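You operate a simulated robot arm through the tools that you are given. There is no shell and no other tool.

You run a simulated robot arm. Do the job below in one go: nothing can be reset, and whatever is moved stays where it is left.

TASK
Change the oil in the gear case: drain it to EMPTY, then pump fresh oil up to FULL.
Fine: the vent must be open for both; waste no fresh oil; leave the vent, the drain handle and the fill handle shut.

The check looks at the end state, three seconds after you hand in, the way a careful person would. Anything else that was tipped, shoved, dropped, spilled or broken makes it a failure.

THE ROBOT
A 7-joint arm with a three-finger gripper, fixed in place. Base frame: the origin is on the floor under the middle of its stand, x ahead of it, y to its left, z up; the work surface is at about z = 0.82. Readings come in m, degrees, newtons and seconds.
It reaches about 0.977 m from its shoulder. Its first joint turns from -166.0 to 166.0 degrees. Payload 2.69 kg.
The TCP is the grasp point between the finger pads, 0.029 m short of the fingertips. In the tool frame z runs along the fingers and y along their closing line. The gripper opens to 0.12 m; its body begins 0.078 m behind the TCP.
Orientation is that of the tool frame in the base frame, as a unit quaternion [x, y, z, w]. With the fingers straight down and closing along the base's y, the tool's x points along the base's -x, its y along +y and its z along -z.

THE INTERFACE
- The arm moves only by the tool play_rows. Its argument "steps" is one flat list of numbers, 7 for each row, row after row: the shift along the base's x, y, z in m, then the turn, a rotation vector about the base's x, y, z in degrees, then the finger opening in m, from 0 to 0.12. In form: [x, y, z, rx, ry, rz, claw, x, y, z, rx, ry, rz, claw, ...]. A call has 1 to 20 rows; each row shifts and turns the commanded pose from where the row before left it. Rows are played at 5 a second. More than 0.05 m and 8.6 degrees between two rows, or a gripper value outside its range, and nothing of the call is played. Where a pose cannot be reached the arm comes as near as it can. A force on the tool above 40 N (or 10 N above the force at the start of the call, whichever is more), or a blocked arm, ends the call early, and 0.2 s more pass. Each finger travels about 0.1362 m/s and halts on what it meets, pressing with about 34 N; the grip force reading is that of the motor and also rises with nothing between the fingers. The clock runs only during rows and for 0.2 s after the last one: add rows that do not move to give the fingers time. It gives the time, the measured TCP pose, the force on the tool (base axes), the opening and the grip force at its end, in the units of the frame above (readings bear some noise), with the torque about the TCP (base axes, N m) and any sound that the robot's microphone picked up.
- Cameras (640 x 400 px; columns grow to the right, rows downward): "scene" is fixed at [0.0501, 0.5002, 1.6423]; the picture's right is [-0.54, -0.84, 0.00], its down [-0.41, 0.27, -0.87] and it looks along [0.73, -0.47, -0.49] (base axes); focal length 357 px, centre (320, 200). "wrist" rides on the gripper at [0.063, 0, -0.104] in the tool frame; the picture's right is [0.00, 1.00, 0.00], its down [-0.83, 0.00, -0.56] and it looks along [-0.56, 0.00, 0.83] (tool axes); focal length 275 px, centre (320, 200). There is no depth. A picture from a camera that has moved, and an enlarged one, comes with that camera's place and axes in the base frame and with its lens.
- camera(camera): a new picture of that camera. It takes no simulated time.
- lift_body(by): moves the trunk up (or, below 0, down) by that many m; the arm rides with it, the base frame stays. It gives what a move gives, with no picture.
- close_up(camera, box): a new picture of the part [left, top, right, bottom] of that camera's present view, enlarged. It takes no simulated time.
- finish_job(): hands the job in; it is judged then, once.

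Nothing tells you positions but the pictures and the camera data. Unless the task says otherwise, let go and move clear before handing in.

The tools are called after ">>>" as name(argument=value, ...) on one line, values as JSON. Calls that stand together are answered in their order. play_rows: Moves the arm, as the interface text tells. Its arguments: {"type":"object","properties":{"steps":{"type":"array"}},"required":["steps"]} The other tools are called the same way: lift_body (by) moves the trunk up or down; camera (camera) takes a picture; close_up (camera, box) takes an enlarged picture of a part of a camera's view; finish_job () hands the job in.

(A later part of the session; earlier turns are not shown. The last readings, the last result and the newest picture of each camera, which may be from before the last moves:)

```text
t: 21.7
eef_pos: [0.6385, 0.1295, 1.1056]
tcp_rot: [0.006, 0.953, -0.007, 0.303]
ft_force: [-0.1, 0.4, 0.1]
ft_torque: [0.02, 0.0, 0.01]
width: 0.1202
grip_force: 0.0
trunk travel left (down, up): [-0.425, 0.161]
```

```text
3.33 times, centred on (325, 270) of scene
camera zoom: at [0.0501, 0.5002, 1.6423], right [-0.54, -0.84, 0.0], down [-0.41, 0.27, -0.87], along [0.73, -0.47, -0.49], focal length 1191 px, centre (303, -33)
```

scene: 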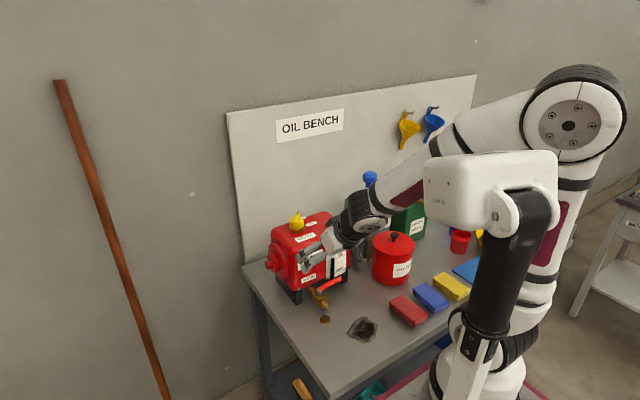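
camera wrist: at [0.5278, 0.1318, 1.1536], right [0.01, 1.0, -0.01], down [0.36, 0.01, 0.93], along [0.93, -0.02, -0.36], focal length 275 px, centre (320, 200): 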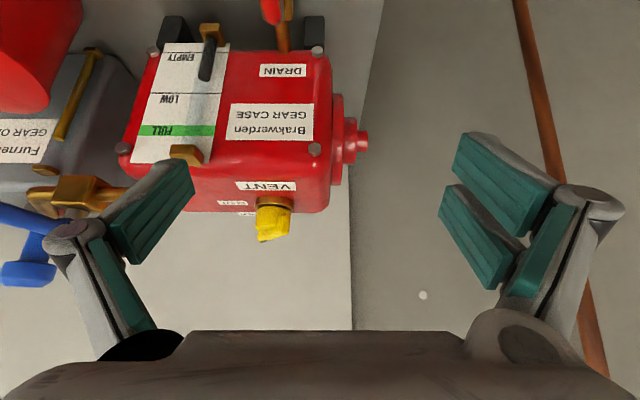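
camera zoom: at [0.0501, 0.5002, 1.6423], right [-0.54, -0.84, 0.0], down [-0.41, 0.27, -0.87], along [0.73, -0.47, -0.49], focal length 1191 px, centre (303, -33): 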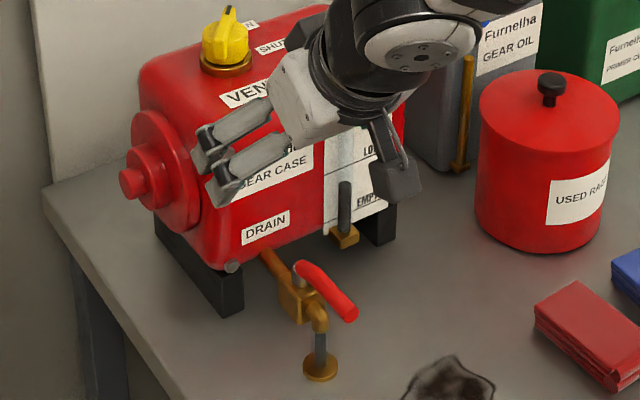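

Level is dropping steadily, now a third of the way from LOW to EMPTY. I keep waiting.

>>> play_rows(steps=[0, 0, 0, 0, 0, 0, 0.12, 0, 0, 0, 0, 0, 0, 0.12, 0, 0, 0, 0, 0, 0, 0.12, 0, 0, 0, 0, 0, 0, 0.12, 0, 0, 0, 0, 0, 0, 0.12, 0, 0, 0, 0, 0, 0, 0.12, 0, 0, 0, 0, 0, 0, 0.12, 0, 0, 0, 0, 0, 0, 0.12, 0, 0, 0, 0, 0, 0, 0.12, 0, 0, 0, 0, 0, 0, 0.12, 0, 0, 0, 0, 0, 0, 0.12, 0, 0, 0, 0, 0, 0, 0.12, 0, 0, 0, 0, 0, 0, 0.12, 0, 0, 0, 0, 0, 0, 0.12, 0, 0, 0, 0, 0, 0, 0.12, 0, 0, 0, 0, 0, 0, 0.12, 0, 0, 0, 0, 0, 0, 0.12, 0, 0, 0, 0, 0, 0, 0.12, 0, 0, 0, 0, 0, 0, 0.12, 0, 0, 0, 0, 0, 0, 0.12])

>>> close_up(camera="wrist", box=[120, 0, 340, 180])

>>> close_up(camera="scene", box=[300, 220, 350, 330])

```text
t: 25.9
eef_pos: [0.6393, 0.1299, 1.1043]
tcp_rot: [0.006, 0.953, -0.007, 0.303]
ft_force: [0.4, 0.3, -0.3]
ft_torque: [-0.01, -0.04, 0.0]
width: 0.1197
grip_force: 0.1
trunk travel left (down, up): [-0.425, 0.161]
```

```text
2.22 times, centred on (230, 90) of wrist
camera zoom: at [0.5278, 0.1318, 1.1536], right [0.01, 1.0, -0.01], down [0.36, 0.01, 0.93], along [0.93, -0.02, -0.36], focal length 612 px, centre (520, 444)
```

zoom: 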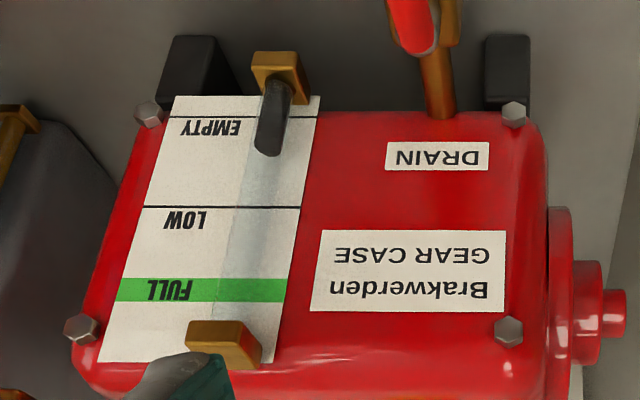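

```text
3.64 times, centred on (325, 275) of scene
camera zoom: at [0.0501, 0.5002, 1.6423], right [-0.54, -0.84, 0.0], down [-0.41, 0.27, -0.87], along [0.73, -0.47, -0.49], focal length 1299 px, centre (302, -73)
```

zoom: 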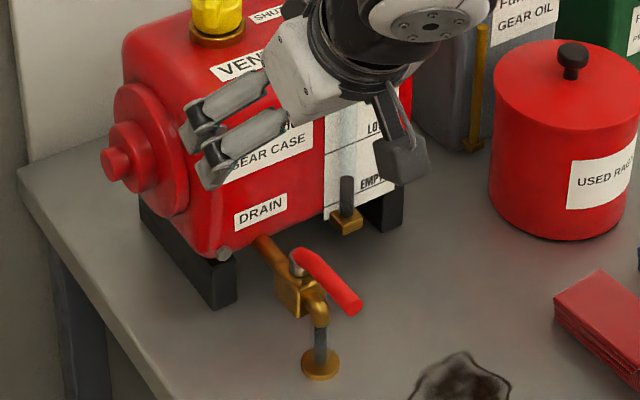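

It is now more than half-way from LOW to EMPTY. I keep waiting.

>>> play_rows(steps=[0, 0, 0, 0, 0, 0, 0.12, 0, 0, 0, 0, 0, 0, 0.12, 0, 0, 0, 0, 0, 0, 0.12, 0, 0, 0, 0, 0, 0, 0.12, 0, 0, 0, 0, 0, 0, 0.12, 0, 0, 0, 0, 0, 0, 0.12, 0, 0, 0, 0, 0, 0, 0.12, 0, 0, 0, 0, 0, 0, 0.12, 0, 0, 0, 0, 0, 0, 0.12, 0, 0, 0, 0, 0, 0, 0.12, 0, 0, 0, 0, 0, 0, 0.12, 0, 0, 0, 0, 0, 0, 0.12, 0, 0, 0, 0, 0, 0, 0.12, 0, 0, 0, 0, 0, 0, 0.12, 0, 0, 0, 0, 0, 0, 0.12, 0, 0, 0, 0, 0, 0, 0.12, 0, 0, 0, 0, 0, 0, 0.12, 0, 0, 0, 0, 0, 0, 0.12, 0, 0, 0, 0, 0, 0, 0.12, 0, 0, 0, 0, 0, 0, 0.12])

>>> close_up(camera="wrist", box=[120, 0, 340, 180])

>>> close_up(camera="scene", box=[300, 270, 350, 325])

```text
t: 30.1
eef_pos: [0.6374, 0.13, 1.1048]
tcp_rot: [0.006, 0.953, -0.007, 0.303]
ft_force: [0.0, 0.4, 0.0]
ft_torque: [0.02, 0.03, 0.01]
width: 0.1198
grip_force: 0.1
trunk travel left (down, up): [-0.425, 0.161]
```

```text
2.22 times, centred on (230, 90) of wrist
camera zoom: at [0.5278, 0.1318, 1.1536], right [0.01, 1.0, -0.01], down [0.36, 0.01, 0.93], along [0.93, -0.02, -0.36], focal length 612 px, centre (520, 444)
```

zoom: 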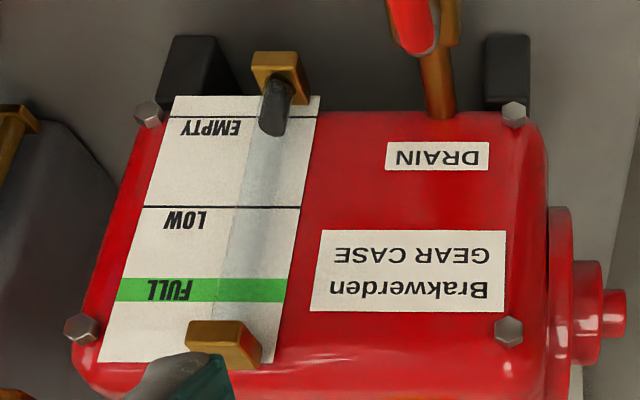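

```text
7.27 times, centred on (325, 298) of scene
camera zoom: at [0.0501, 0.5002, 1.6423], right [-0.54, -0.84, 0.0], down [-0.41, 0.27, -0.87], along [0.73, -0.47, -0.49], focal length 2599 px, centre (284, -509)
```

zoom: 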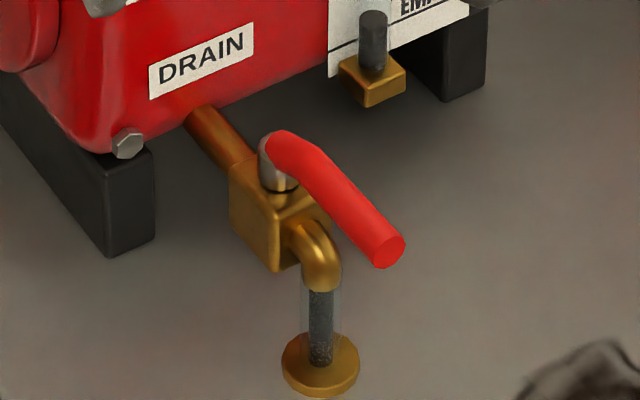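

Almost at EMPTY but oil still runs in the drain tube; I keep waiting.

>>> play_rows(steps=[0, 0, 0, 0, 0, 0, 0.12, 0, 0, 0, 0, 0, 0, 0.12, 0, 0, 0, 0, 0, 0, 0.12, 0, 0, 0, 0, 0, 0, 0.12, 0, 0, 0, 0, 0, 0, 0.12, 0, 0, 0, 0, 0, 0, 0.12, 0, 0, 0, 0, 0, 0, 0.12, 0, 0, 0, 0, 0, 0, 0.12, 0, 0, 0, 0, 0, 0, 0.12, 0, 0, 0, 0, 0, 0, 0.12, 0, 0, 0, 0, 0, 0, 0.12, 0, 0, 0, 0, 0, 0, 0.12, 0, 0, 0, 0, 0, 0, 0.12, 0, 0, 0, 0, 0, 0, 0.12, 0, 0, 0, 0, 0, 0, 0.12, 0, 0, 0, 0, 0, 0, 0.12, 0, 0, 0, 0, 0, 0, 0.12, 0, 0, 0, 0, 0, 0, 0.12, 0, 0, 0, 0, 0, 0, 0.12, 0, 0, 0, 0, 0, 0, 0.12])

>>> close_up(camera="wrist", box=[120, 0, 340, 180])

>>> close_up(camera="scene", box=[300, 270, 350, 325])

```text
t: 34.3
eef_pos: [0.6383, 0.1293, 1.1042]
tcp_rot: [0.005, 0.953, -0.008, 0.302]
ft_force: [-0.5, -0.4, 0.3]
ft_torque: [0.01, -0.03, -0.03]
width: 0.1198
grip_force: 0.0
trunk travel left (down, up): [-0.425, 0.161]
```

```text
2.22 times, centred on (230, 90) of wrist
camera zoom: at [0.5278, 0.1318, 1.1536], right [0.01, 1.0, -0.01], down [0.36, 0.01, 0.93], along [0.93, -0.02, -0.36], focal length 612 px, centre (520, 444)
```

zoom: 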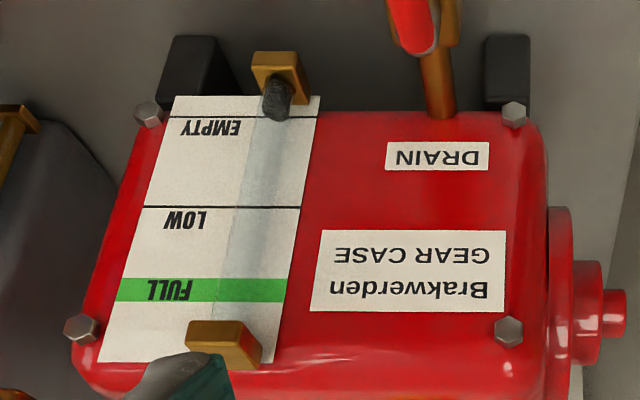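

```text
7.27 times, centred on (325, 298) of scene
camera zoom: at [0.0501, 0.5002, 1.6423], right [-0.54, -0.84, 0.0], down [-0.41, 0.27, -0.87], along [0.73, -0.47, -0.49], focal length 2599 px, centre (284, -509)
```

zoom: 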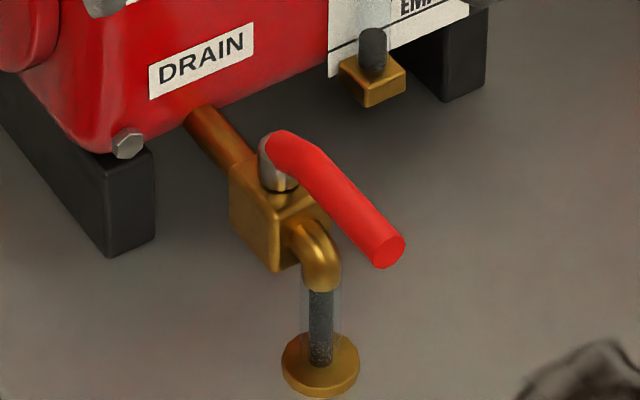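

The level is around the EMPTY mark but oil still flows, so I let it run out.

>>> play_rows(steps=[0, 0, 0, 0, 0, 0, 0.12, 0, 0, 0, 0, 0, 0, 0.12, 0, 0, 0, 0, 0, 0, 0.12, 0, 0, 0, 0, 0, 0, 0.12, 0, 0, 0, 0, 0, 0, 0.12, 0, 0, 0, 0, 0, 0, 0.12, 0, 0, 0, 0, 0, 0, 0.12, 0, 0, 0, 0, 0, 0, 0.12, 0, 0, 0, 0, 0, 0, 0.12, 0, 0, 0, 0, 0, 0, 0.12, 0, 0, 0, 0, 0, 0, 0.12, 0, 0, 0, 0, 0, 0, 0.12, 0, 0, 0, 0, 0, 0, 0.12, 0, 0, 0, 0, 0, 0, 0.12, 0, 0, 0, 0, 0, 0, 0.12, 0, 0, 0, 0, 0, 0, 0.12, 0, 0, 0, 0, 0, 0, 0.12, 0, 0, 0, 0, 0, 0, 0.12, 0, 0, 0, 0, 0, 0, 0.12, 0, 0, 0, 0, 0, 0, 0.12])

>>> close_up(camera="wrist", box=[120, 0, 340, 180])

>>> close_up(camera="scene", box=[300, 270, 350, 325])

```text
t: 38.5
eef_pos: [0.6376, 0.1296, 1.1037]
tcp_rot: [0.005, 0.953, -0.007, 0.302]
ft_force: [0.3, 0.4, -0.2]
ft_torque: [0.05, 0.01, -0.02]
width: 0.1199
grip_force: 0.1
trunk travel left (down, up): [-0.425, 0.161]
```

```text
2.22 times, centred on (230, 90) of wrist
camera zoom: at [0.5278, 0.1318, 1.1536], right [0.01, 1.0, -0.01], down [0.36, 0.01, 0.93], along [0.93, -0.02, -0.36], focal length 612 px, centre (520, 444)
```

zoom: 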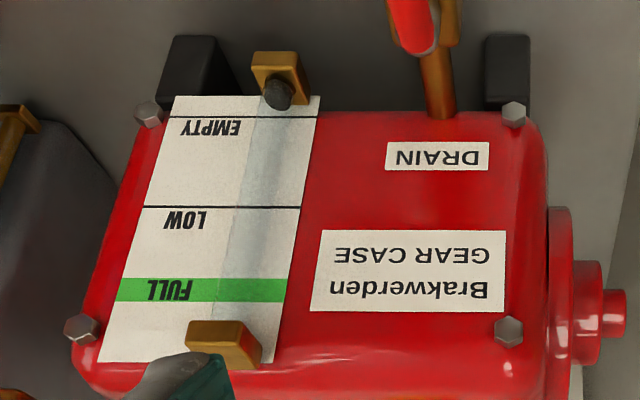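

```text
7.27 times, centred on (325, 298) of scene
camera zoom: at [0.0501, 0.5002, 1.6423], right [-0.54, -0.84, 0.0], down [-0.41, 0.27, -0.87], along [0.73, -0.47, -0.49], focal length 2599 px, centre (284, -509)
```

zoom: 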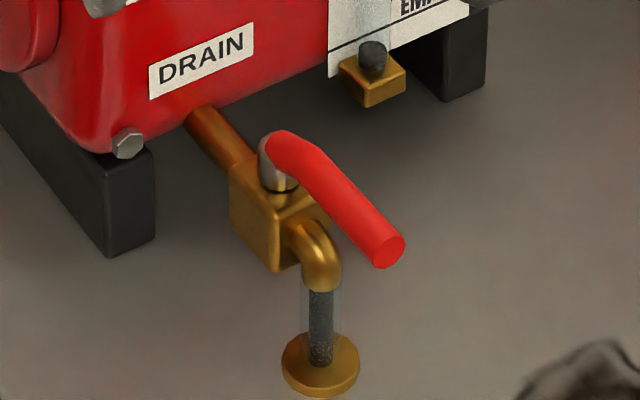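

The level has dropped just below the EMPTY line and a little oil still runs. One more wait to let it run dry.

>>> play_rows(steps=[0, 0, 0, 0, 0, 0, 0.12, 0, 0, 0, 0, 0, 0, 0.12, 0, 0, 0, 0, 0, 0, 0.12, 0, 0, 0, 0, 0, 0, 0.12, 0, 0, 0, 0, 0, 0, 0.12, 0, 0, 0, 0, 0, 0, 0.12, 0, 0, 0, 0, 0, 0, 0.12, 0, 0, 0, 0, 0, 0, 0.12, 0, 0, 0, 0, 0, 0, 0.12, 0, 0, 0, 0, 0, 0, 0.12, 0, 0, 0, 0, 0, 0, 0.12, 0, 0, 0, 0, 0, 0, 0.12, 0, 0, 0, 0, 0, 0, 0.12, 0, 0, 0, 0, 0, 0, 0.12, 0, 0, 0, 0, 0, 0, 0.12, 0, 0, 0, 0, 0, 0, 0.12, 0, 0, 0, 0, 0, 0, 0.12, 0, 0, 0, 0, 0, 0, 0.12, 0, 0, 0, 0, 0, 0, 0.12, 0, 0, 0, 0, 0, 0, 0.12])

>>> close_up(camera="wrist", box=[120, 0, 340, 180])

>>> close_up(camera="scene", box=[300, 270, 350, 325])

```text
t: 42.7
eef_pos: [0.639, 0.1287, 1.104]
tcp_rot: [0.006, 0.953, -0.008, 0.303]
ft_force: [-0.7, 0.3, -0.5]
ft_torque: [0.01, 0.0, 0.02]
width: 0.1203
grip_force: 0.1
trunk travel left (down, up): [-0.425, 0.161]
```

```text
2.22 times, centred on (230, 90) of wrist
camera zoom: at [0.5278, 0.1318, 1.1536], right [0.01, 1.0, -0.01], down [0.36, 0.01, 0.93], along [0.93, -0.02, -0.36], focal length 612 px, centre (520, 444)
```

zoom: 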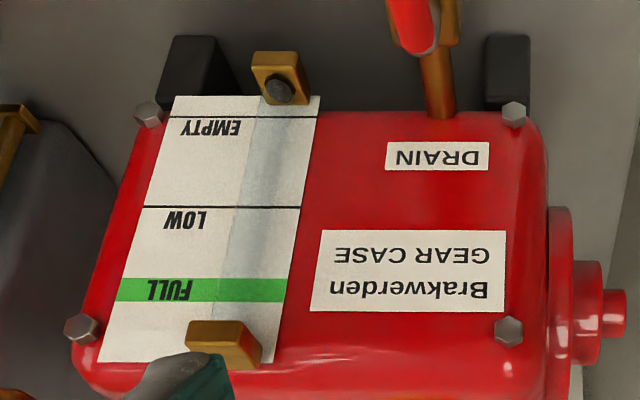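

```text
7.27 times, centred on (325, 298) of scene
camera zoom: at [0.0501, 0.5002, 1.6423], right [-0.54, -0.84, 0.0], down [-0.41, 0.27, -0.87], along [0.73, -0.47, -0.49], focal length 2599 px, centre (284, -509)
```

zoom: 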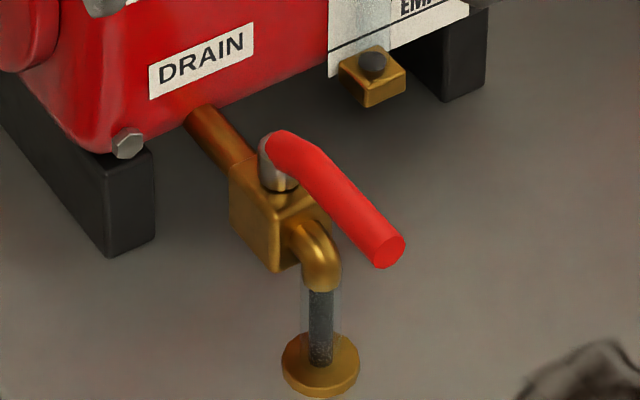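

The level is at the very bottom, below EMPTY, with the last oil running. While it runs out, I close the fingers and set the hand nearly upright beside the lever (left side), ready to push it shut.

>>> play_rows(steps=[0.0, 0.003, -0.01, 0.2, 6.7, 0.3, 0.06, 0.0, 0.003, -0.01, 0.2, 6.7, 0.3, 0.03, 0.0, 0.002, -0.01, 0.2, 6.8, 0.3, 0.0, 0, 0, 0, 0, 0, 0, 0.0, 0, 0, 0, 0, 0, 0, 0.0, 0, 0, 0, 0, 0, 0, 0.0, 0, 0, 0, 0, 0, 0, 0.0, 0, 0, 0, 0, 0, 0, 0.0, 0, 0, 0, 0, 0, 0, 0.0, 0, 0, 0, 0, 0, 0, 0.0, 0, 0, 0, 0, 0, 0, 0.0, 0, 0, 0, 0, 0, 0, 0.0, 0, 0, 0, 0, 0, 0, 0.0, 0, 0, 0, 0, 0, 0, 0.0, 0, 0, 0, 0, 0, 0, 0.0, 0, 0, 0, 0, 0, 0, 0.0])

>>> camera(camera="wrist")

>>> close_up(camera="scene", box=[290, 230, 350, 325])

```text
t: 46.1
eef_pos: [0.6379, 0.138, 1.074]
tcp_rot: [-0.002, 0.992, -0.001, 0.13]
ft_force: [0.4, -0.3, -0.4]
ft_torque: [-0.02, -0.02, 0.03]
width: 0.0
grip_force: 28.0
trunk travel left (down, up): [-0.425, 0.161]
```

```text
taken
camera wrist: at [0.5516, 0.1376, 1.159], right [-0.01, 1.0, 0.0], down [0.66, 0.01, 0.75], along [0.75, 0.0, -0.66], focal length 275 px, centre (320, 200)
```

wrist: 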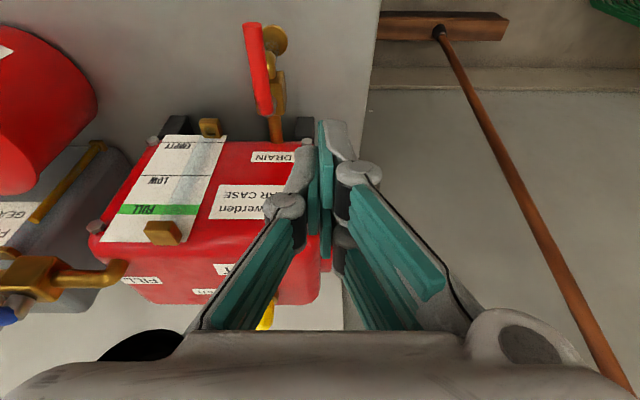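

```text
4.21 times, centred on (320, 278) of scene
camera zoom: at [0.0501, 0.5002, 1.6423], right [-0.54, -0.84, 0.0], down [-0.41, 0.27, -0.87], along [0.73, -0.47, -0.49], focal length 1504 px, centre (320, -126)
```

zoom: 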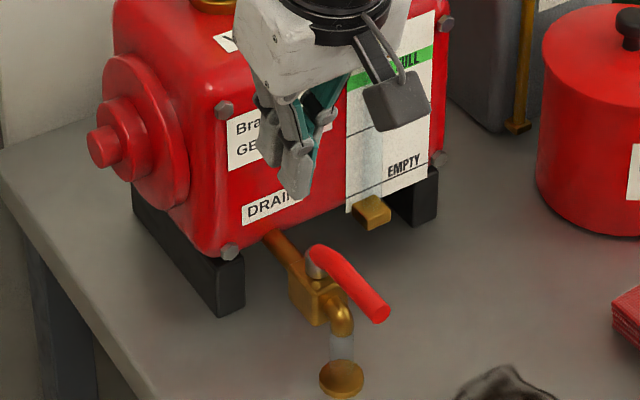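

The drain tube is clear and the gauge is empty, so all the old oil is out. I lower the closed fingers on the left side of the lever.

>>> play_rows(steps=[0.0, 0, -0.0282, 0, 0, 0, 0.0, 0.0, 0, -0.0282, 0, 0, 0, 0.0, 0.0, 0, -0.0282, 0, 0, 0, 0.0, 0.0, 0, -0.0282, 0, 0, 0, 0.0, 0.0, 0, -0.0282, 0, 0, 0, 0.0, 0, 0, 0, 0, 0, 0, 0.0])

>>> camera(camera="wrist")

>>> close_up(camera="scene", box=[280, 220, 360, 325])

```text
t: 47.5
eef_pos: [0.6385, 0.1384, 0.9338]
tcp_rot: [-0.003, 0.991, 0.0, 0.131]
ft_force: [0.5, 0.0, -0.4]
ft_torque: [0.0, -0.01, 0.01]
width: 0.0
grip_force: 28.9
trunk travel left (down, up): [-0.425, 0.161]
```

```text
taken
camera wrist: at [0.5514, 0.1385, 1.0184], right [-0.01, 1.0, 0.0], down [0.66, 0.01, 0.75], along [0.75, 0.0, -0.66], focal length 275 px, centre (320, 200)
```

wrist: 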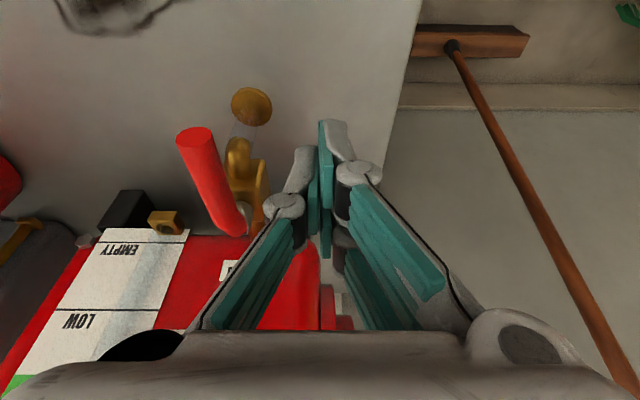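

```text
3.81 times, centred on (320, 272) of scene
camera zoom: at [0.0501, 0.5002, 1.6423], right [-0.54, -0.84, 0.0], down [-0.41, 0.27, -0.87], along [0.73, -0.47, -0.49], focal length 1361 px, centre (320, -76)
```

zoom: 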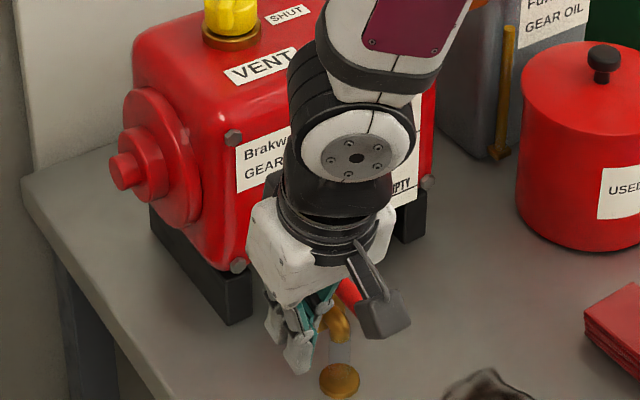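

The fingers sit left of the lever with no contact. I push the lever back around toward the shut position along its arc.

>>> play_rows(steps=[0, -0.01, 0, 0, 0, 0, 0, 0, -0.01, 0, 0, 0, 0, 0, 0, -0.008, 0, 0, 0, 0, 0, 0, -0.008, 0, 0, 0, 0, 0, -0.001, -0.007, 0, 0, 0, 0, 0, 0, -0.0075, 0, 0, 0, 0, 0, 0.0005, -0.008, 0, 0, 0, 0, 0, 0, -0.008, 0, 0, 0, 0, 0, 0.003, -0.008, 0, 0, 0, 0, 0, 0.003, -0.0076, 0, 0, 0, 0, 0, 0.005, -0.007, 0, 0, 0, 0, 0, 0.005, -0.0067, 0, 0, 0, 0, 0, 0, 0, 0, 0, 0, 0, 0])

>>> camera(camera="wrist")

>>> close_up(camera="scene", box=[280, 220, 360, 325])

```text
t: 50.3
eef_pos: [0.6527, 0.0411, 0.9333]
tcp_rot: [-0.002, 0.991, -0.001, 0.131]
ft_force: [-0.8, -0.4, 0.9]
ft_torque: [-0.01, 0.04, 0.01]
width: 0.0001
grip_force: 27.9
trunk travel left (down, up): [-0.425, 0.161]
```

```text
taken
camera wrist: at [0.5668, 0.0419, 1.0186], right [-0.01, 1.0, 0.0], down [0.66, 0.01, 0.75], along [0.75, 0.0, -0.66], focal length 275 px, centre (320, 200)
```

wrist: 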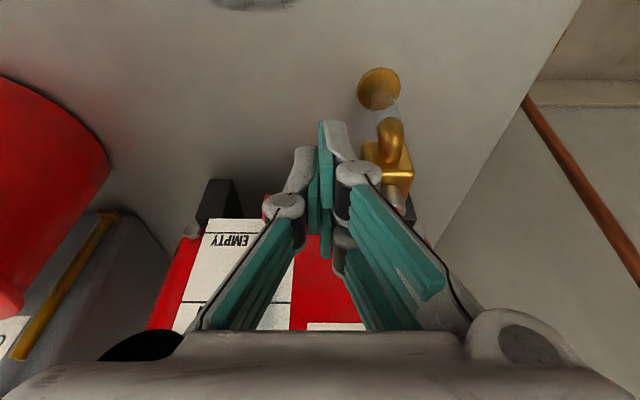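

```text
3.81 times, centred on (320, 272) of scene
camera zoom: at [0.0501, 0.5002, 1.6423], right [-0.54, -0.84, 0.0], down [-0.41, 0.27, -0.87], along [0.73, -0.47, -0.49], focal length 1361 px, centre (320, -76)
```

zoom: 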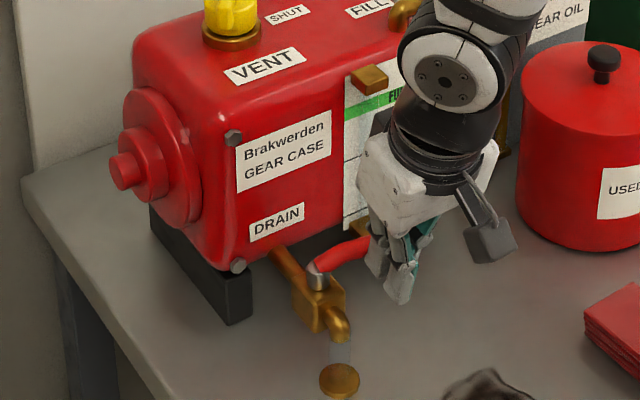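

The lever is nearly at its shut position. I press gently further toward the case until it meets its stop.

>>> play_rows(steps=[0.003, -0.002, 0, 0, 0, 0, 0, 0.003, -0.001, 0, 0, 0, 0, 0, 0.003, 0, 0, 0, 0, 0, 0, 0.003, 0, 0, 0, 0, 0, 0, 0, 0, 0, 0, 0, 0, 0])

>>> close_up(camera="wrist", box=[220, 80, 440, 240])

>>> close_up(camera="scene", box=[290, 250, 360, 325])

```text
t: 51.5
eef_pos: [0.6626, 0.0376, 0.9334]
tcp_rot: [-0.002, 0.992, -0.003, 0.127]
ft_force: [-22.3, -0.6, -1.4]
ft_torque: [0.16, 0.27, 0.1]
width: 0.0
grip_force: 28.5
trunk travel left (down, up): [-0.425, 0.161]
```

```text
2.50 times, centred on (330, 160) of wrist
camera zoom: at [0.5763, 0.0386, 1.0176], right [-0.01, 1.0, -0.01], down [0.66, 0.01, 0.75], along [0.75, 0.0, -0.66], focal length 688 px, centre (295, 300)
```

zoom: 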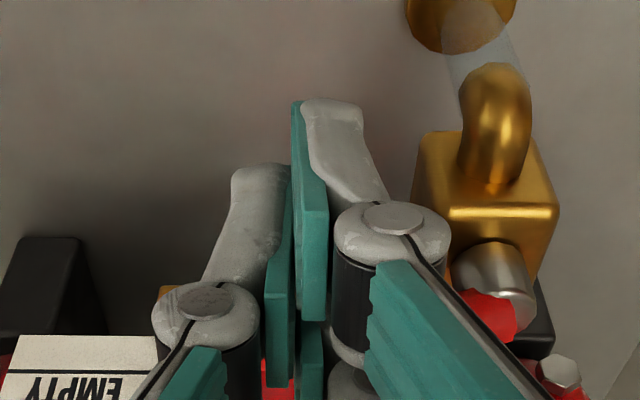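

```text
5.33 times, centred on (325, 288) of scene
camera zoom: at [0.0501, 0.5002, 1.6423], right [-0.54, -0.84, 0.0], down [-0.41, 0.27, -0.87], along [0.73, -0.47, -0.49], focal length 1906 px, centre (293, -267)
```

zoom: 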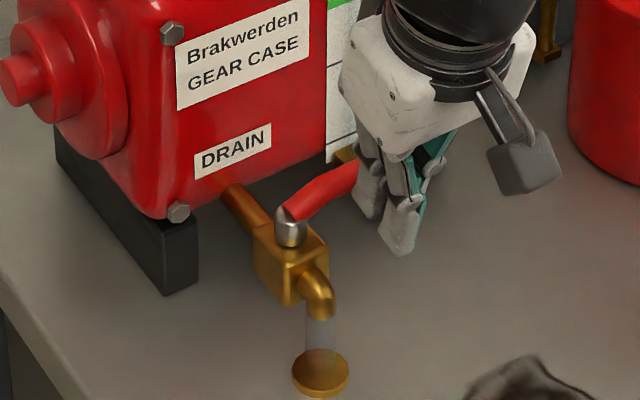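

A steady 22 N reaction shows the lever is on its shut stop. I back off, rise and verify it.

>>> play_rows(steps=[-0.01, 0, 0, 0, 0, 0, 0, -0.02, 0, 0.01, 0, 0, 0, 0, -0.02, 0, 0.04, 0, 0, 0, 0, 0, 0, 0.045, 0, 0, 0, 0, 0, 0, 0.045, 0, 0, 0, 0, 0, 0, 0.03, 0, 0, 0, 0, 0, 0, 0, 0, 0, 0, 0])

>>> camera(camera="wrist")

>>> close_up(camera="scene", box=[280, 220, 360, 325])

```text
t: 53.1
eef_pos: [0.6153, 0.0384, 1.1031]
tcp_rot: [-0.002, 0.992, -0.001, 0.13]
ft_force: [-0.5, 0.1, -0.8]
ft_torque: [-0.01, 0.03, 0.0]
width: 0.0
grip_force: 28.4
trunk travel left (down, up): [-0.425, 0.161]
```

```text
taken
camera wrist: at [0.5292, 0.0385, 1.1877], right [-0.01, 1.0, 0.0], down [0.66, 0.01, 0.75], along [0.75, 0.0, -0.66], focal length 275 px, centre (320, 200)
```

wrist: 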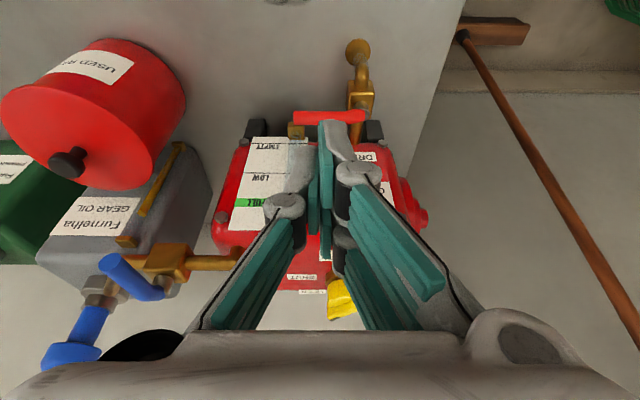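

```text
3.81 times, centred on (320, 272) of scene
camera zoom: at [0.0501, 0.5002, 1.6423], right [-0.54, -0.84, 0.0], down [-0.41, 0.27, -0.87], along [0.73, -0.47, -0.49], focal length 1361 px, centre (320, -76)
```

zoom: 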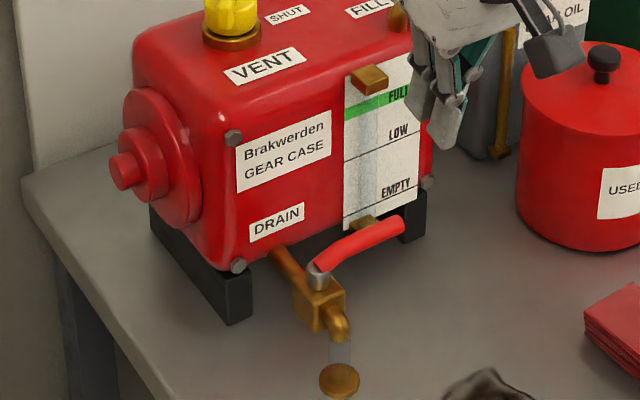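

The drain lever is back across its pipe (shut), the tube clear, the gauge empty. Now the fill lever: I raise the hand and come down on its right-hand side (−y) so I can push it toward the case, the same turning sense as the drain.

>>> play_rows(steps=[0, 0, 0.03, 0, 0, 0, 0, 0.02, -0.02, 0.03, 0, 0, 0, 0, 0.02, -0.045, 0.02, 0, 0, 0, 0, 0.02, -0.045, 0.01, 0, 0, 0, 0, 0.02, -0.045, 0, 0, 0, 0, 0, 0.018, -0.047, 0, 0, 0, 0, 0, 0, 0, 0, 0, 0, 0, 0])

>>> camera(camera="wrist")

>>> camera(camera="scene")

```text
refused: row 3 steps farther than a row can; nothing moved
```

```text
taken
camera wrist: at [0.5292, 0.0385, 1.1877], right [-0.01, 1.0, 0.0], down [0.66, 0.01, 0.75], along [0.75, 0.0, -0.66], focal length 275 px, centre (320, 200)
```

wrist: 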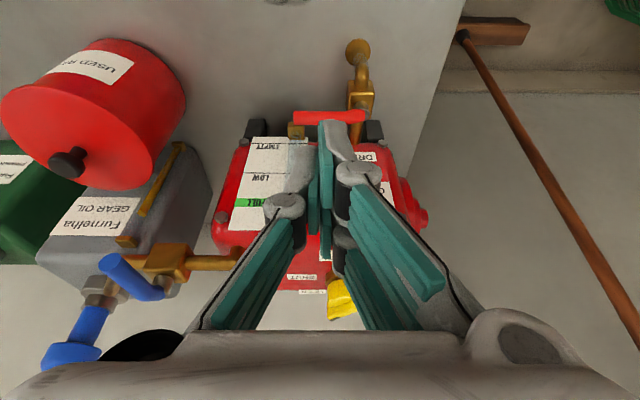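

```text
taken
```

scene: 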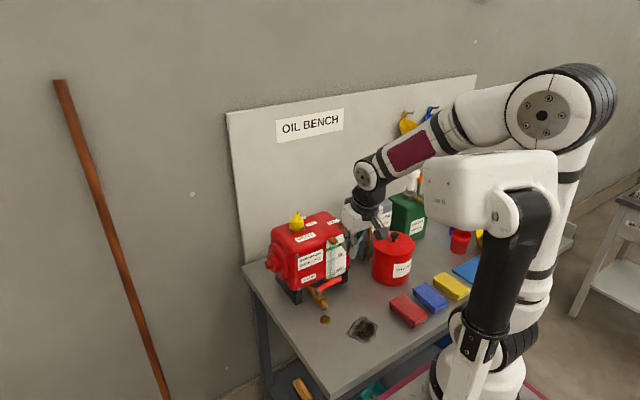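

The call was refused because one row stepped too far; nothing moved and the picture is unchanged. I repeat the move with smaller steps.

>>> play_rows(steps=[0, 0, 0.035, 0, 0, 0, 0, 0.015, -0.02, 0.03, 0, 0, 0, 0, 0.015, -0.035, 0.02, 0, 0, 0, 0, 0.015, -0.037, 0, 0, 0, 0, 0, 0.015, -0.037, 0, 0, 0, 0, 0, 0.015, -0.037, 0, 0, 0, 0, 0, 0.015, -0.037, 0, 0, 0, 0, 0, 0.01, 0, 0, 0, 0, 0, 0, 0, 0, 0, 0, 0, 0, 0])

>>> camera(camera="wrist")

>>> camera(camera="scene")

```text
t: 55.1
eef_pos: [0.7162, -0.1634, 1.188]
tcp_rot: [-0.002, 0.991, -0.002, 0.131]
ft_force: [0.2, 0.5, -0.1]
ft_torque: [0.0, 0.0, -0.01]
width: 0.0
grip_force: 28.8
trunk travel left (down, up): [-0.425, 0.161]
```

```text
taken
camera wrist: at [0.6297, -0.1642, 1.2728], right [-0.01, 1.0, 0.0], down [0.66, 0.01, 0.75], along [0.75, 0.0, -0.66], focal length 275 px, centre (320, 200)
```

wrist: 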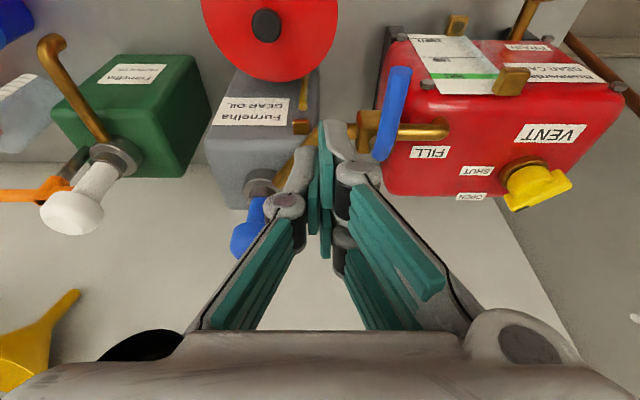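

```text
taken
```

scene: 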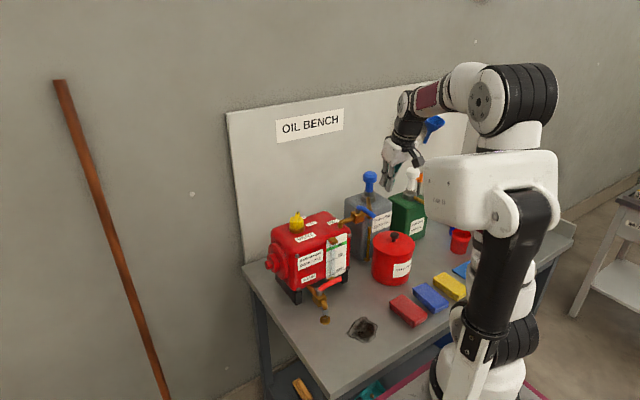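

The blue fill lever runs from its pivot at (0.783, −0.113) to its end at (0.707, −0.114), z about 1.095, and the fingers are to its right. I lower them beside it.

>>> play_rows(steps=[0, 0, -0.027, 0, 0, 0, 0, 0, 0, -0.027, 0, 0, 0, 0, 0, 0, -0.027, 0, 0, 0, 0, 0, 0, 0, 0, 0, 0, 0])

>>> camera(camera="wrist")

>>> close_up(camera="scene", box=[320, 150, 440, 270])

```text
t: 56.1
eef_pos: [0.7157, -0.1644, 1.1056]
tcp_rot: [-0.002, 0.991, 0.0, 0.13]
ft_force: [-0.3, 0.7, 1.4]
ft_torque: [-0.01, -0.04, 0.01]
width: 0.0
grip_force: 28.8
trunk travel left (down, up): [-0.425, 0.161]
```

```text
taken
camera wrist: at [0.6289, -0.1641, 1.1911], right [-0.01, 1.0, 0.0], down [0.66, 0.01, 0.75], along [0.75, 0.0, -0.66], focal length 275 px, centre (320, 200)
```

wrist: 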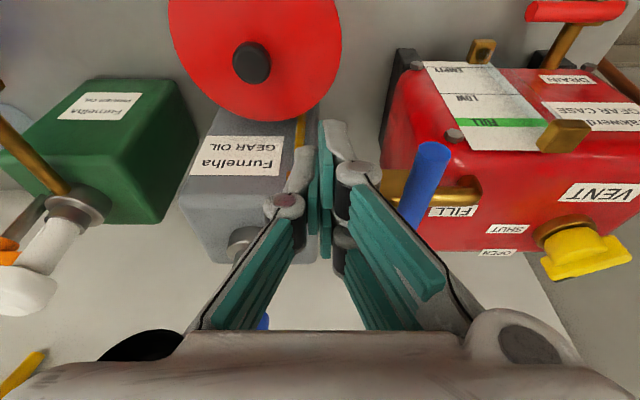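

```text
3.33 times, centred on (380, 210) of scene
camera zoom: at [0.0501, 0.5002, 1.6423], right [-0.54, -0.84, 0.0], down [-0.41, 0.27, -0.87], along [0.73, -0.47, -0.49], focal length 1191 px, centre (120, 167)
```

zoom: 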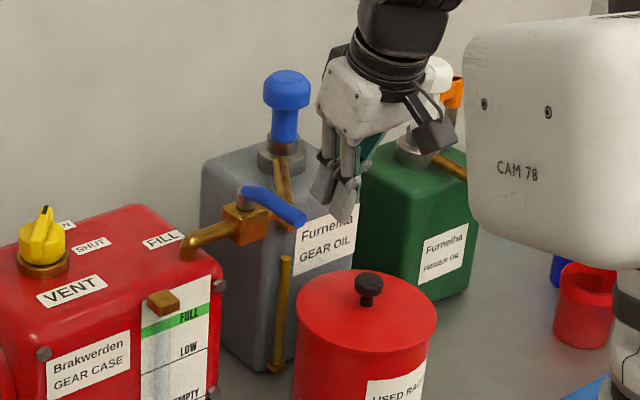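

The fingers are level with the lever, to its right. I push it gently toward the case side and watch that it turns freely.

>>> play_rows(steps=[0, 0.012, 0, 0, 0, 0, 0, 0, 0.011, 0, 0, 0, 0, 0, -0.0017, 0.008, 0, 0, 0, 0, 0, -0.0015, 0.008, 0, 0, 0, 0, 0, -0.001, 0.008, 0, 0, 0, 0, 0, 0, 0.008, 0, 0, 0, 0, 0, 0, 0, 0, 0, 0, 0, 0])

>>> camera(camera="wrist")

>>> close_up(camera="scene", box=[320, 150, 440, 270])

```text
t: 57.3
eef_pos: [0.7121, -0.13, 1.1079]
tcp_rot: [0.004, 0.991, -0.006, 0.135]
ft_force: [3.8, -15.3, -3.8]
ft_torque: [-0.31, -0.01, -0.07]
width: 0.0
grip_force: 28.1
trunk travel left (down, up): [-0.425, 0.161]
stopped in row 5: the force on the tool passed its limit at 46 N (the readings are from after the stop); the commanded pose is now the measured one
```

```text
taken
camera wrist: at [0.625, -0.128, 1.1925], right [0.01, 1.0, -0.01], down [0.65, 0.01, 0.76], along [0.76, -0.01, -0.65], focal length 275 px, centre (320, 200)
```

wrist: 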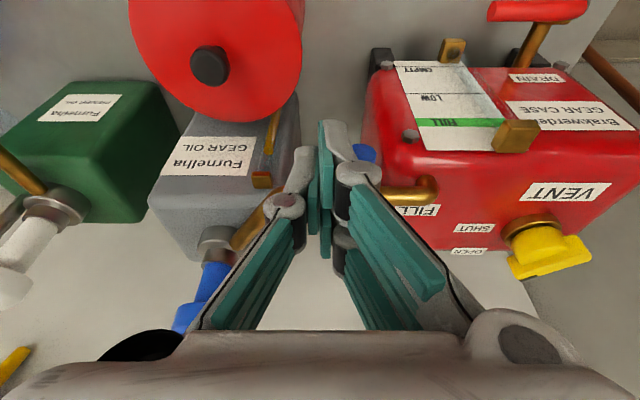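

```text
3.33 times, centred on (380, 210) of scene
camera zoom: at [0.0501, 0.5002, 1.6423], right [-0.54, -0.84, 0.0], down [-0.41, 0.27, -0.87], along [0.73, -0.47, -0.49], focal length 1191 px, centre (120, 167)
```

zoom: 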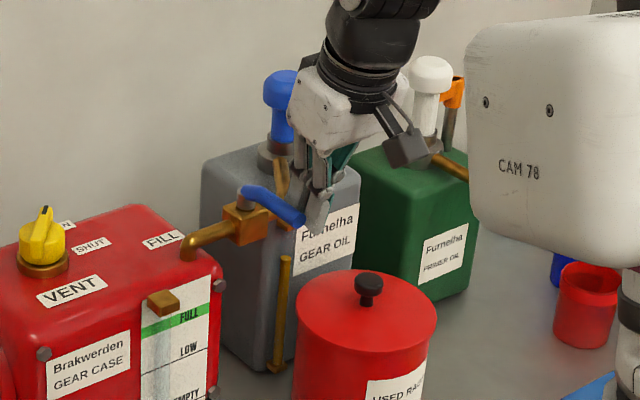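

The lever is firm against that side (it did not move), so it must open the other way, toward the pump. I back off, go over it and come down on its other side.

>>> play_rows(steps=[0, -0.01, 0, 0.3, 0.3, 0.3, 0, 0, -0.01, 0.0, 0.3, 0.2, 0.2, 0, 0, 0, 0.04, 0, 0, 0, 0, 0, 0, 0.035, 0, 0, 0, 0, 0.002, 0.04, 0, 0, 0, 0, 0, 0.002, 0.045, 0, 0, 0, 0, 0, 0, 0, 0, 0, 0, 0, 0])

>>> camera(camera="wrist")

>>> close_up(camera="scene", box=[320, 150, 440, 270])

```text
t: 58.9
eef_pos: [0.7157, -0.063, 1.1833]
tcp_rot: [-0.001, 0.992, 0.001, 0.129]
ft_force: [-0.2, 0.4, -0.4]
ft_torque: [0.01, 0.0, 0.04]
width: 0.0001
grip_force: 28.3
trunk travel left (down, up): [-0.425, 0.161]
```

```text
taken
camera wrist: at [0.6296, -0.0623, 1.2677], right [-0.01, 1.0, 0.0], down [0.66, 0.01, 0.75], along [0.75, 0.0, -0.66], focal length 275 px, centre (320, 200)
```

wrist: 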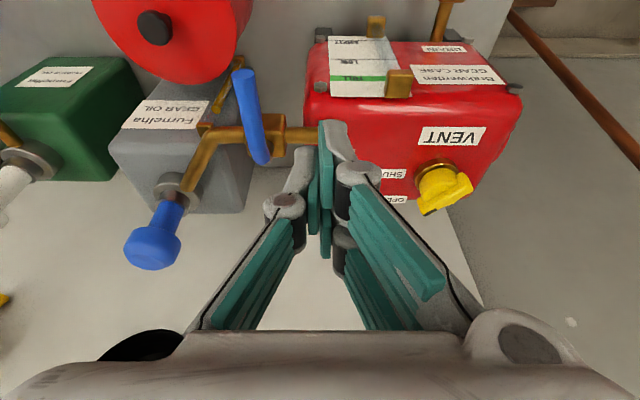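

```text
3.33 times, centred on (380, 210) of scene
camera zoom: at [0.0501, 0.5002, 1.6423], right [-0.54, -0.84, 0.0], down [-0.41, 0.27, -0.87], along [0.73, -0.47, -0.49], focal length 1191 px, centre (120, 167)
```

zoom: 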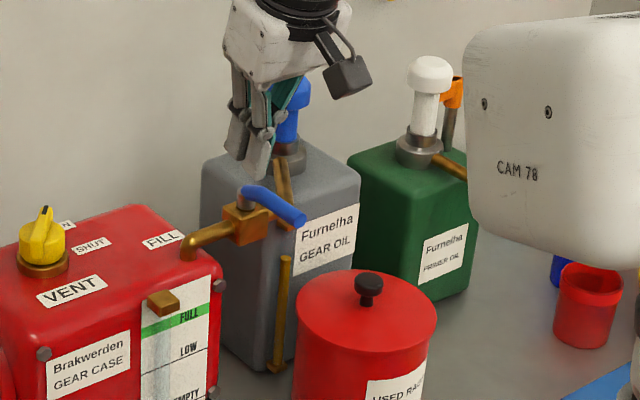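

The lever is where it was, and the fingers are now on its left. I lower and push it toward the pump side.

>>> play_rows(steps=[0, 0, -0.0257, 0, 0, 0, 0, 0, 0, -0.0257, 0, 0, 0, 0, 0, 0, -0.0257, 0, 0, 0, 0, 0, -0.012, 0, 0, 0, 0, 0, 0, -0.01, 0, 0, 0, 0, 0, -0.001, -0.0075, 0, 0, 0, 0, 0, -0.001, -0.0075, 0, 0, 0, 0, 0, -0.001, -0.0075, 0, 0, 0, 0, 0, 0, -0.0075, 0, 0, 0, 0, 0, 0, 0, 0, 0, 0, 0, 0])

>>> camera(camera="wrist")

>>> close_up(camera="scene", box=[320, 150, 440, 270])

```text
t: 61.1
eef_pos: [0.7145, -0.1131, 1.1054]
tcp_rot: [-0.001, 0.992, 0.0, 0.129]
ft_force: [-0.2, -0.9, -0.7]
ft_torque: [-0.04, -0.04, 0.0]
width: 0.0002
grip_force: 28.2
trunk travel left (down, up): [-0.425, 0.161]
```

```text
taken
camera wrist: at [0.6272, -0.1141, 1.1911], right [-0.01, 1.0, 0.0], down [0.66, 0.01, 0.75], along [0.75, 0.0, -0.66], focal length 275 px, centre (320, 200)
```

wrist: 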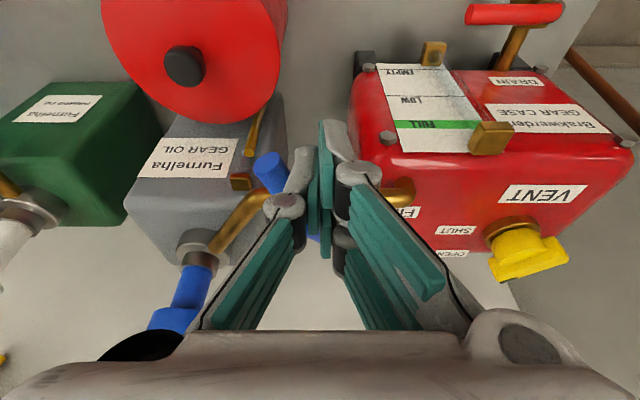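

```text
3.33 times, centred on (380, 210) of scene
camera zoom: at [0.0501, 0.5002, 1.6423], right [-0.54, -0.84, 0.0], down [-0.41, 0.27, -0.87], along [0.73, -0.47, -0.49], focal length 1191 px, centre (120, 167)
```

zoom: 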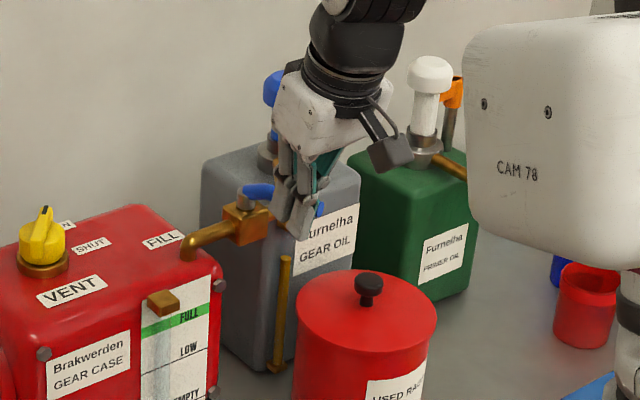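

It turns freely this way. I carry on round the arc until the lever lies along the pipe.

>>> play_rows(steps=[0, -0.008, 0, 0, 0, 0, 0, 0.0005, -0.008, 0, 0, 0, 0, 0, 0.0035, -0.0083, 0, 0, 0, 0, 0, 0.0035, -0.0083, 0, 0, 0, 0, 0, 0.0055, -0.007, 0, 0, 0, 0, 0, 0.0055, -0.007, 0, 0, 0, 0, 0, 0.0045, -0.004, 0, 0, 0, 0, 0, 0.0045, -0.004, 0, 0, 0, 0, 0, 0, 0, 0, 0, 0, 0, 0])

>>> camera(camera="wrist")

>>> close_up(camera="scene", box=[320, 150, 440, 270])

```text
t: 63.1
eef_pos: [0.7399, -0.169, 1.1066]
tcp_rot: [-0.002, 0.992, 0.001, 0.129]
ft_force: [-0.6, 0.4, -0.3]
ft_torque: [0.01, 0.0, 0.0]
width: 0.0001
grip_force: 28.8
trunk travel left (down, up): [-0.425, 0.161]
```

```text
taken
camera wrist: at [0.6544, -0.1686, 1.1912], right [-0.01, 1.0, 0.0], down [0.66, 0.01, 0.75], along [0.75, 0.0, -0.66], focal length 275 px, centre (320, 200)
```

wrist: 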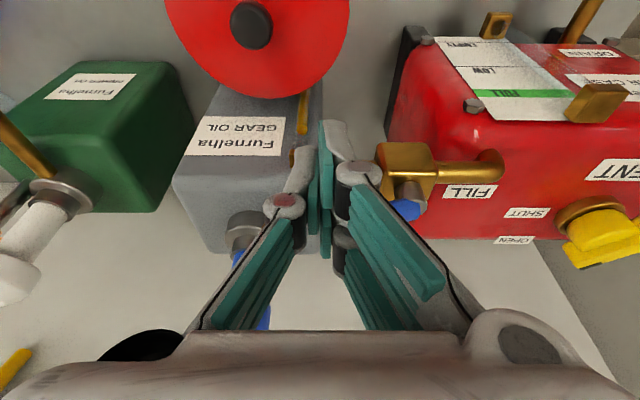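

```text
3.33 times, centred on (380, 210) of scene
camera zoom: at [0.0501, 0.5002, 1.6423], right [-0.54, -0.84, 0.0], down [-0.41, 0.27, -0.87], along [0.73, -0.47, -0.49], focal length 1191 px, centre (120, 167)
```

zoom: 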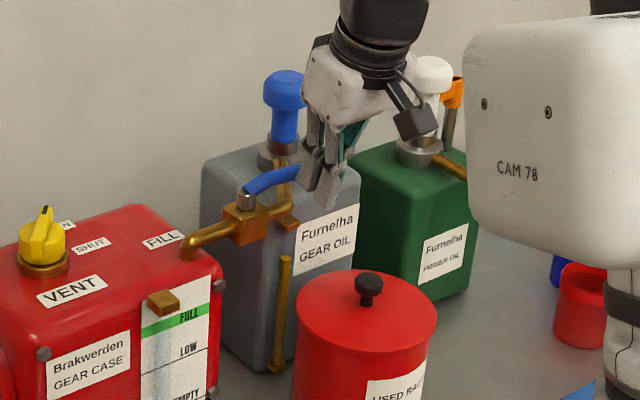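

The lever is nearly along the pipe. I press on gently until it meets its stop.

>>> play_rows(steps=[0.004, -0.002, 0, 0, 0, 0, 0, 0.003, -0.001, 0, 0, 0, 0, 0, 0.003, 0, 0, 0, 0, 0, 0, 0.003, 0, 0, 0, 0, 0, 0, 0.003, 0, 0, 0, 0, 0, 0, 0, 0, 0, 0, 0, 0, 0])

>>> close_up(camera="scene", box=[320, 150, 440, 270])

```text
t: 64.2
eef_pos: [0.7493, -0.1725, 1.1022]
tcp_rot: [0.0, 0.993, 0.002, 0.122]
ft_force: [-16.0, -0.1, 0.1]
ft_torque: [0.1, 0.21, 0.07]
width: 0.0
grip_force: 29.0
trunk travel left (down, up): [-0.425, 0.161]
stopped in row 5: the force on the tool passed its limit at 44 N (the readings are from after the stop); the commanded pose is now the measured one
```

```text
3.33 times, centred on (380, 210) of scene
camera zoom: at [0.0501, 0.5002, 1.6423], right [-0.54, -0.84, 0.0], down [-0.41, 0.27, -0.87], along [0.73, -0.47, -0.49], focal length 1191 px, centre (120, 167)
```

zoom: 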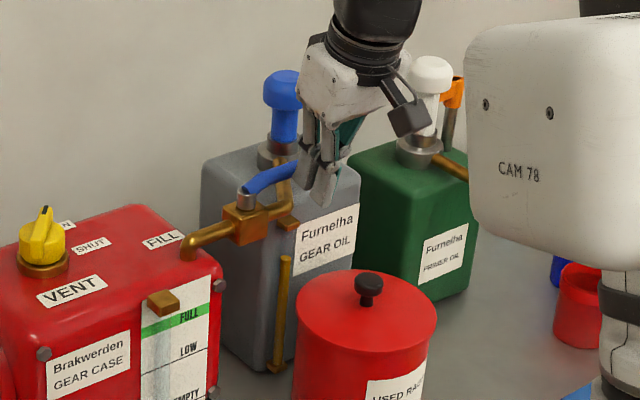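

The fill lever is at its stop along the pipe, so the fill is open (vent open, drain shut). Next I lift away, set the hand upright and go above the blue pump knob.

>>> play_rows(steps=[-0.015, 0, 0.0, 0, 0, 0, 0, -0.01, 0, 0.03, 0, 0, 0, 0, 0, 0, 0.045, 0, 4, 0, 0, 0, 0, 0.045, 0, 5, 0, 0, 0.02, -0.01, 0.03, 0, 5, 0, 0, 0.03, -0.02, 0.01, 0, 0, 0, 0, 0.03, -0.02, 0, 0, 0, 0, 0, 0, 0, 0, 0, 0, 0, 0])

>>> camera(camera="wrist")

>>> close_up(camera="scene", box=[320, 150, 440, 270])

```text
t: 66.0
eef_pos: [0.8068, -0.2224, 1.2649]
tcp_rot: [0.0, 1.0, 0.002, 0.001]
ft_force: [-0.1, 0.5, 0.5]
ft_torque: [0.01, 0.02, 0.0]
width: 0.0
grip_force: 28.3
trunk travel left (down, up): [-0.425, 0.161]
```

```text
taken
camera wrist: at [0.7449, -0.2221, 1.3682], right [-0.01, 1.0, 0.0], down [0.83, 0.0, 0.56], along [0.56, 0.01, -0.83], focal length 275 px, centre (320, 200)
```

wrist: 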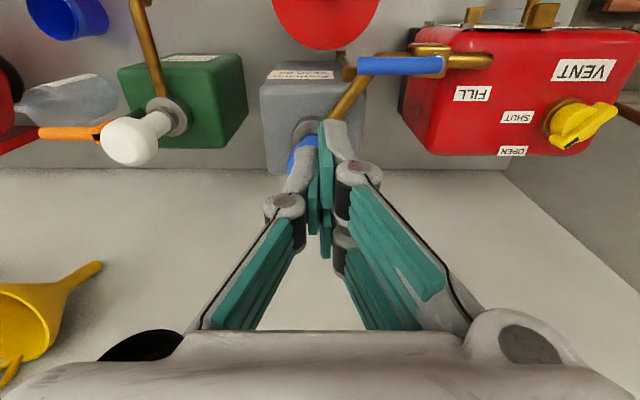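

```text
3.33 times, centred on (380, 210) of scene
camera zoom: at [0.0501, 0.5002, 1.6423], right [-0.54, -0.84, 0.0], down [-0.41, 0.27, -0.87], along [0.73, -0.47, -0.49], focal length 1191 px, centre (120, 167)
```

zoom: 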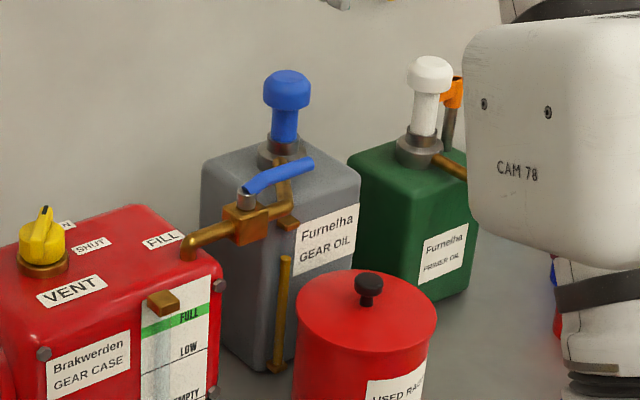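

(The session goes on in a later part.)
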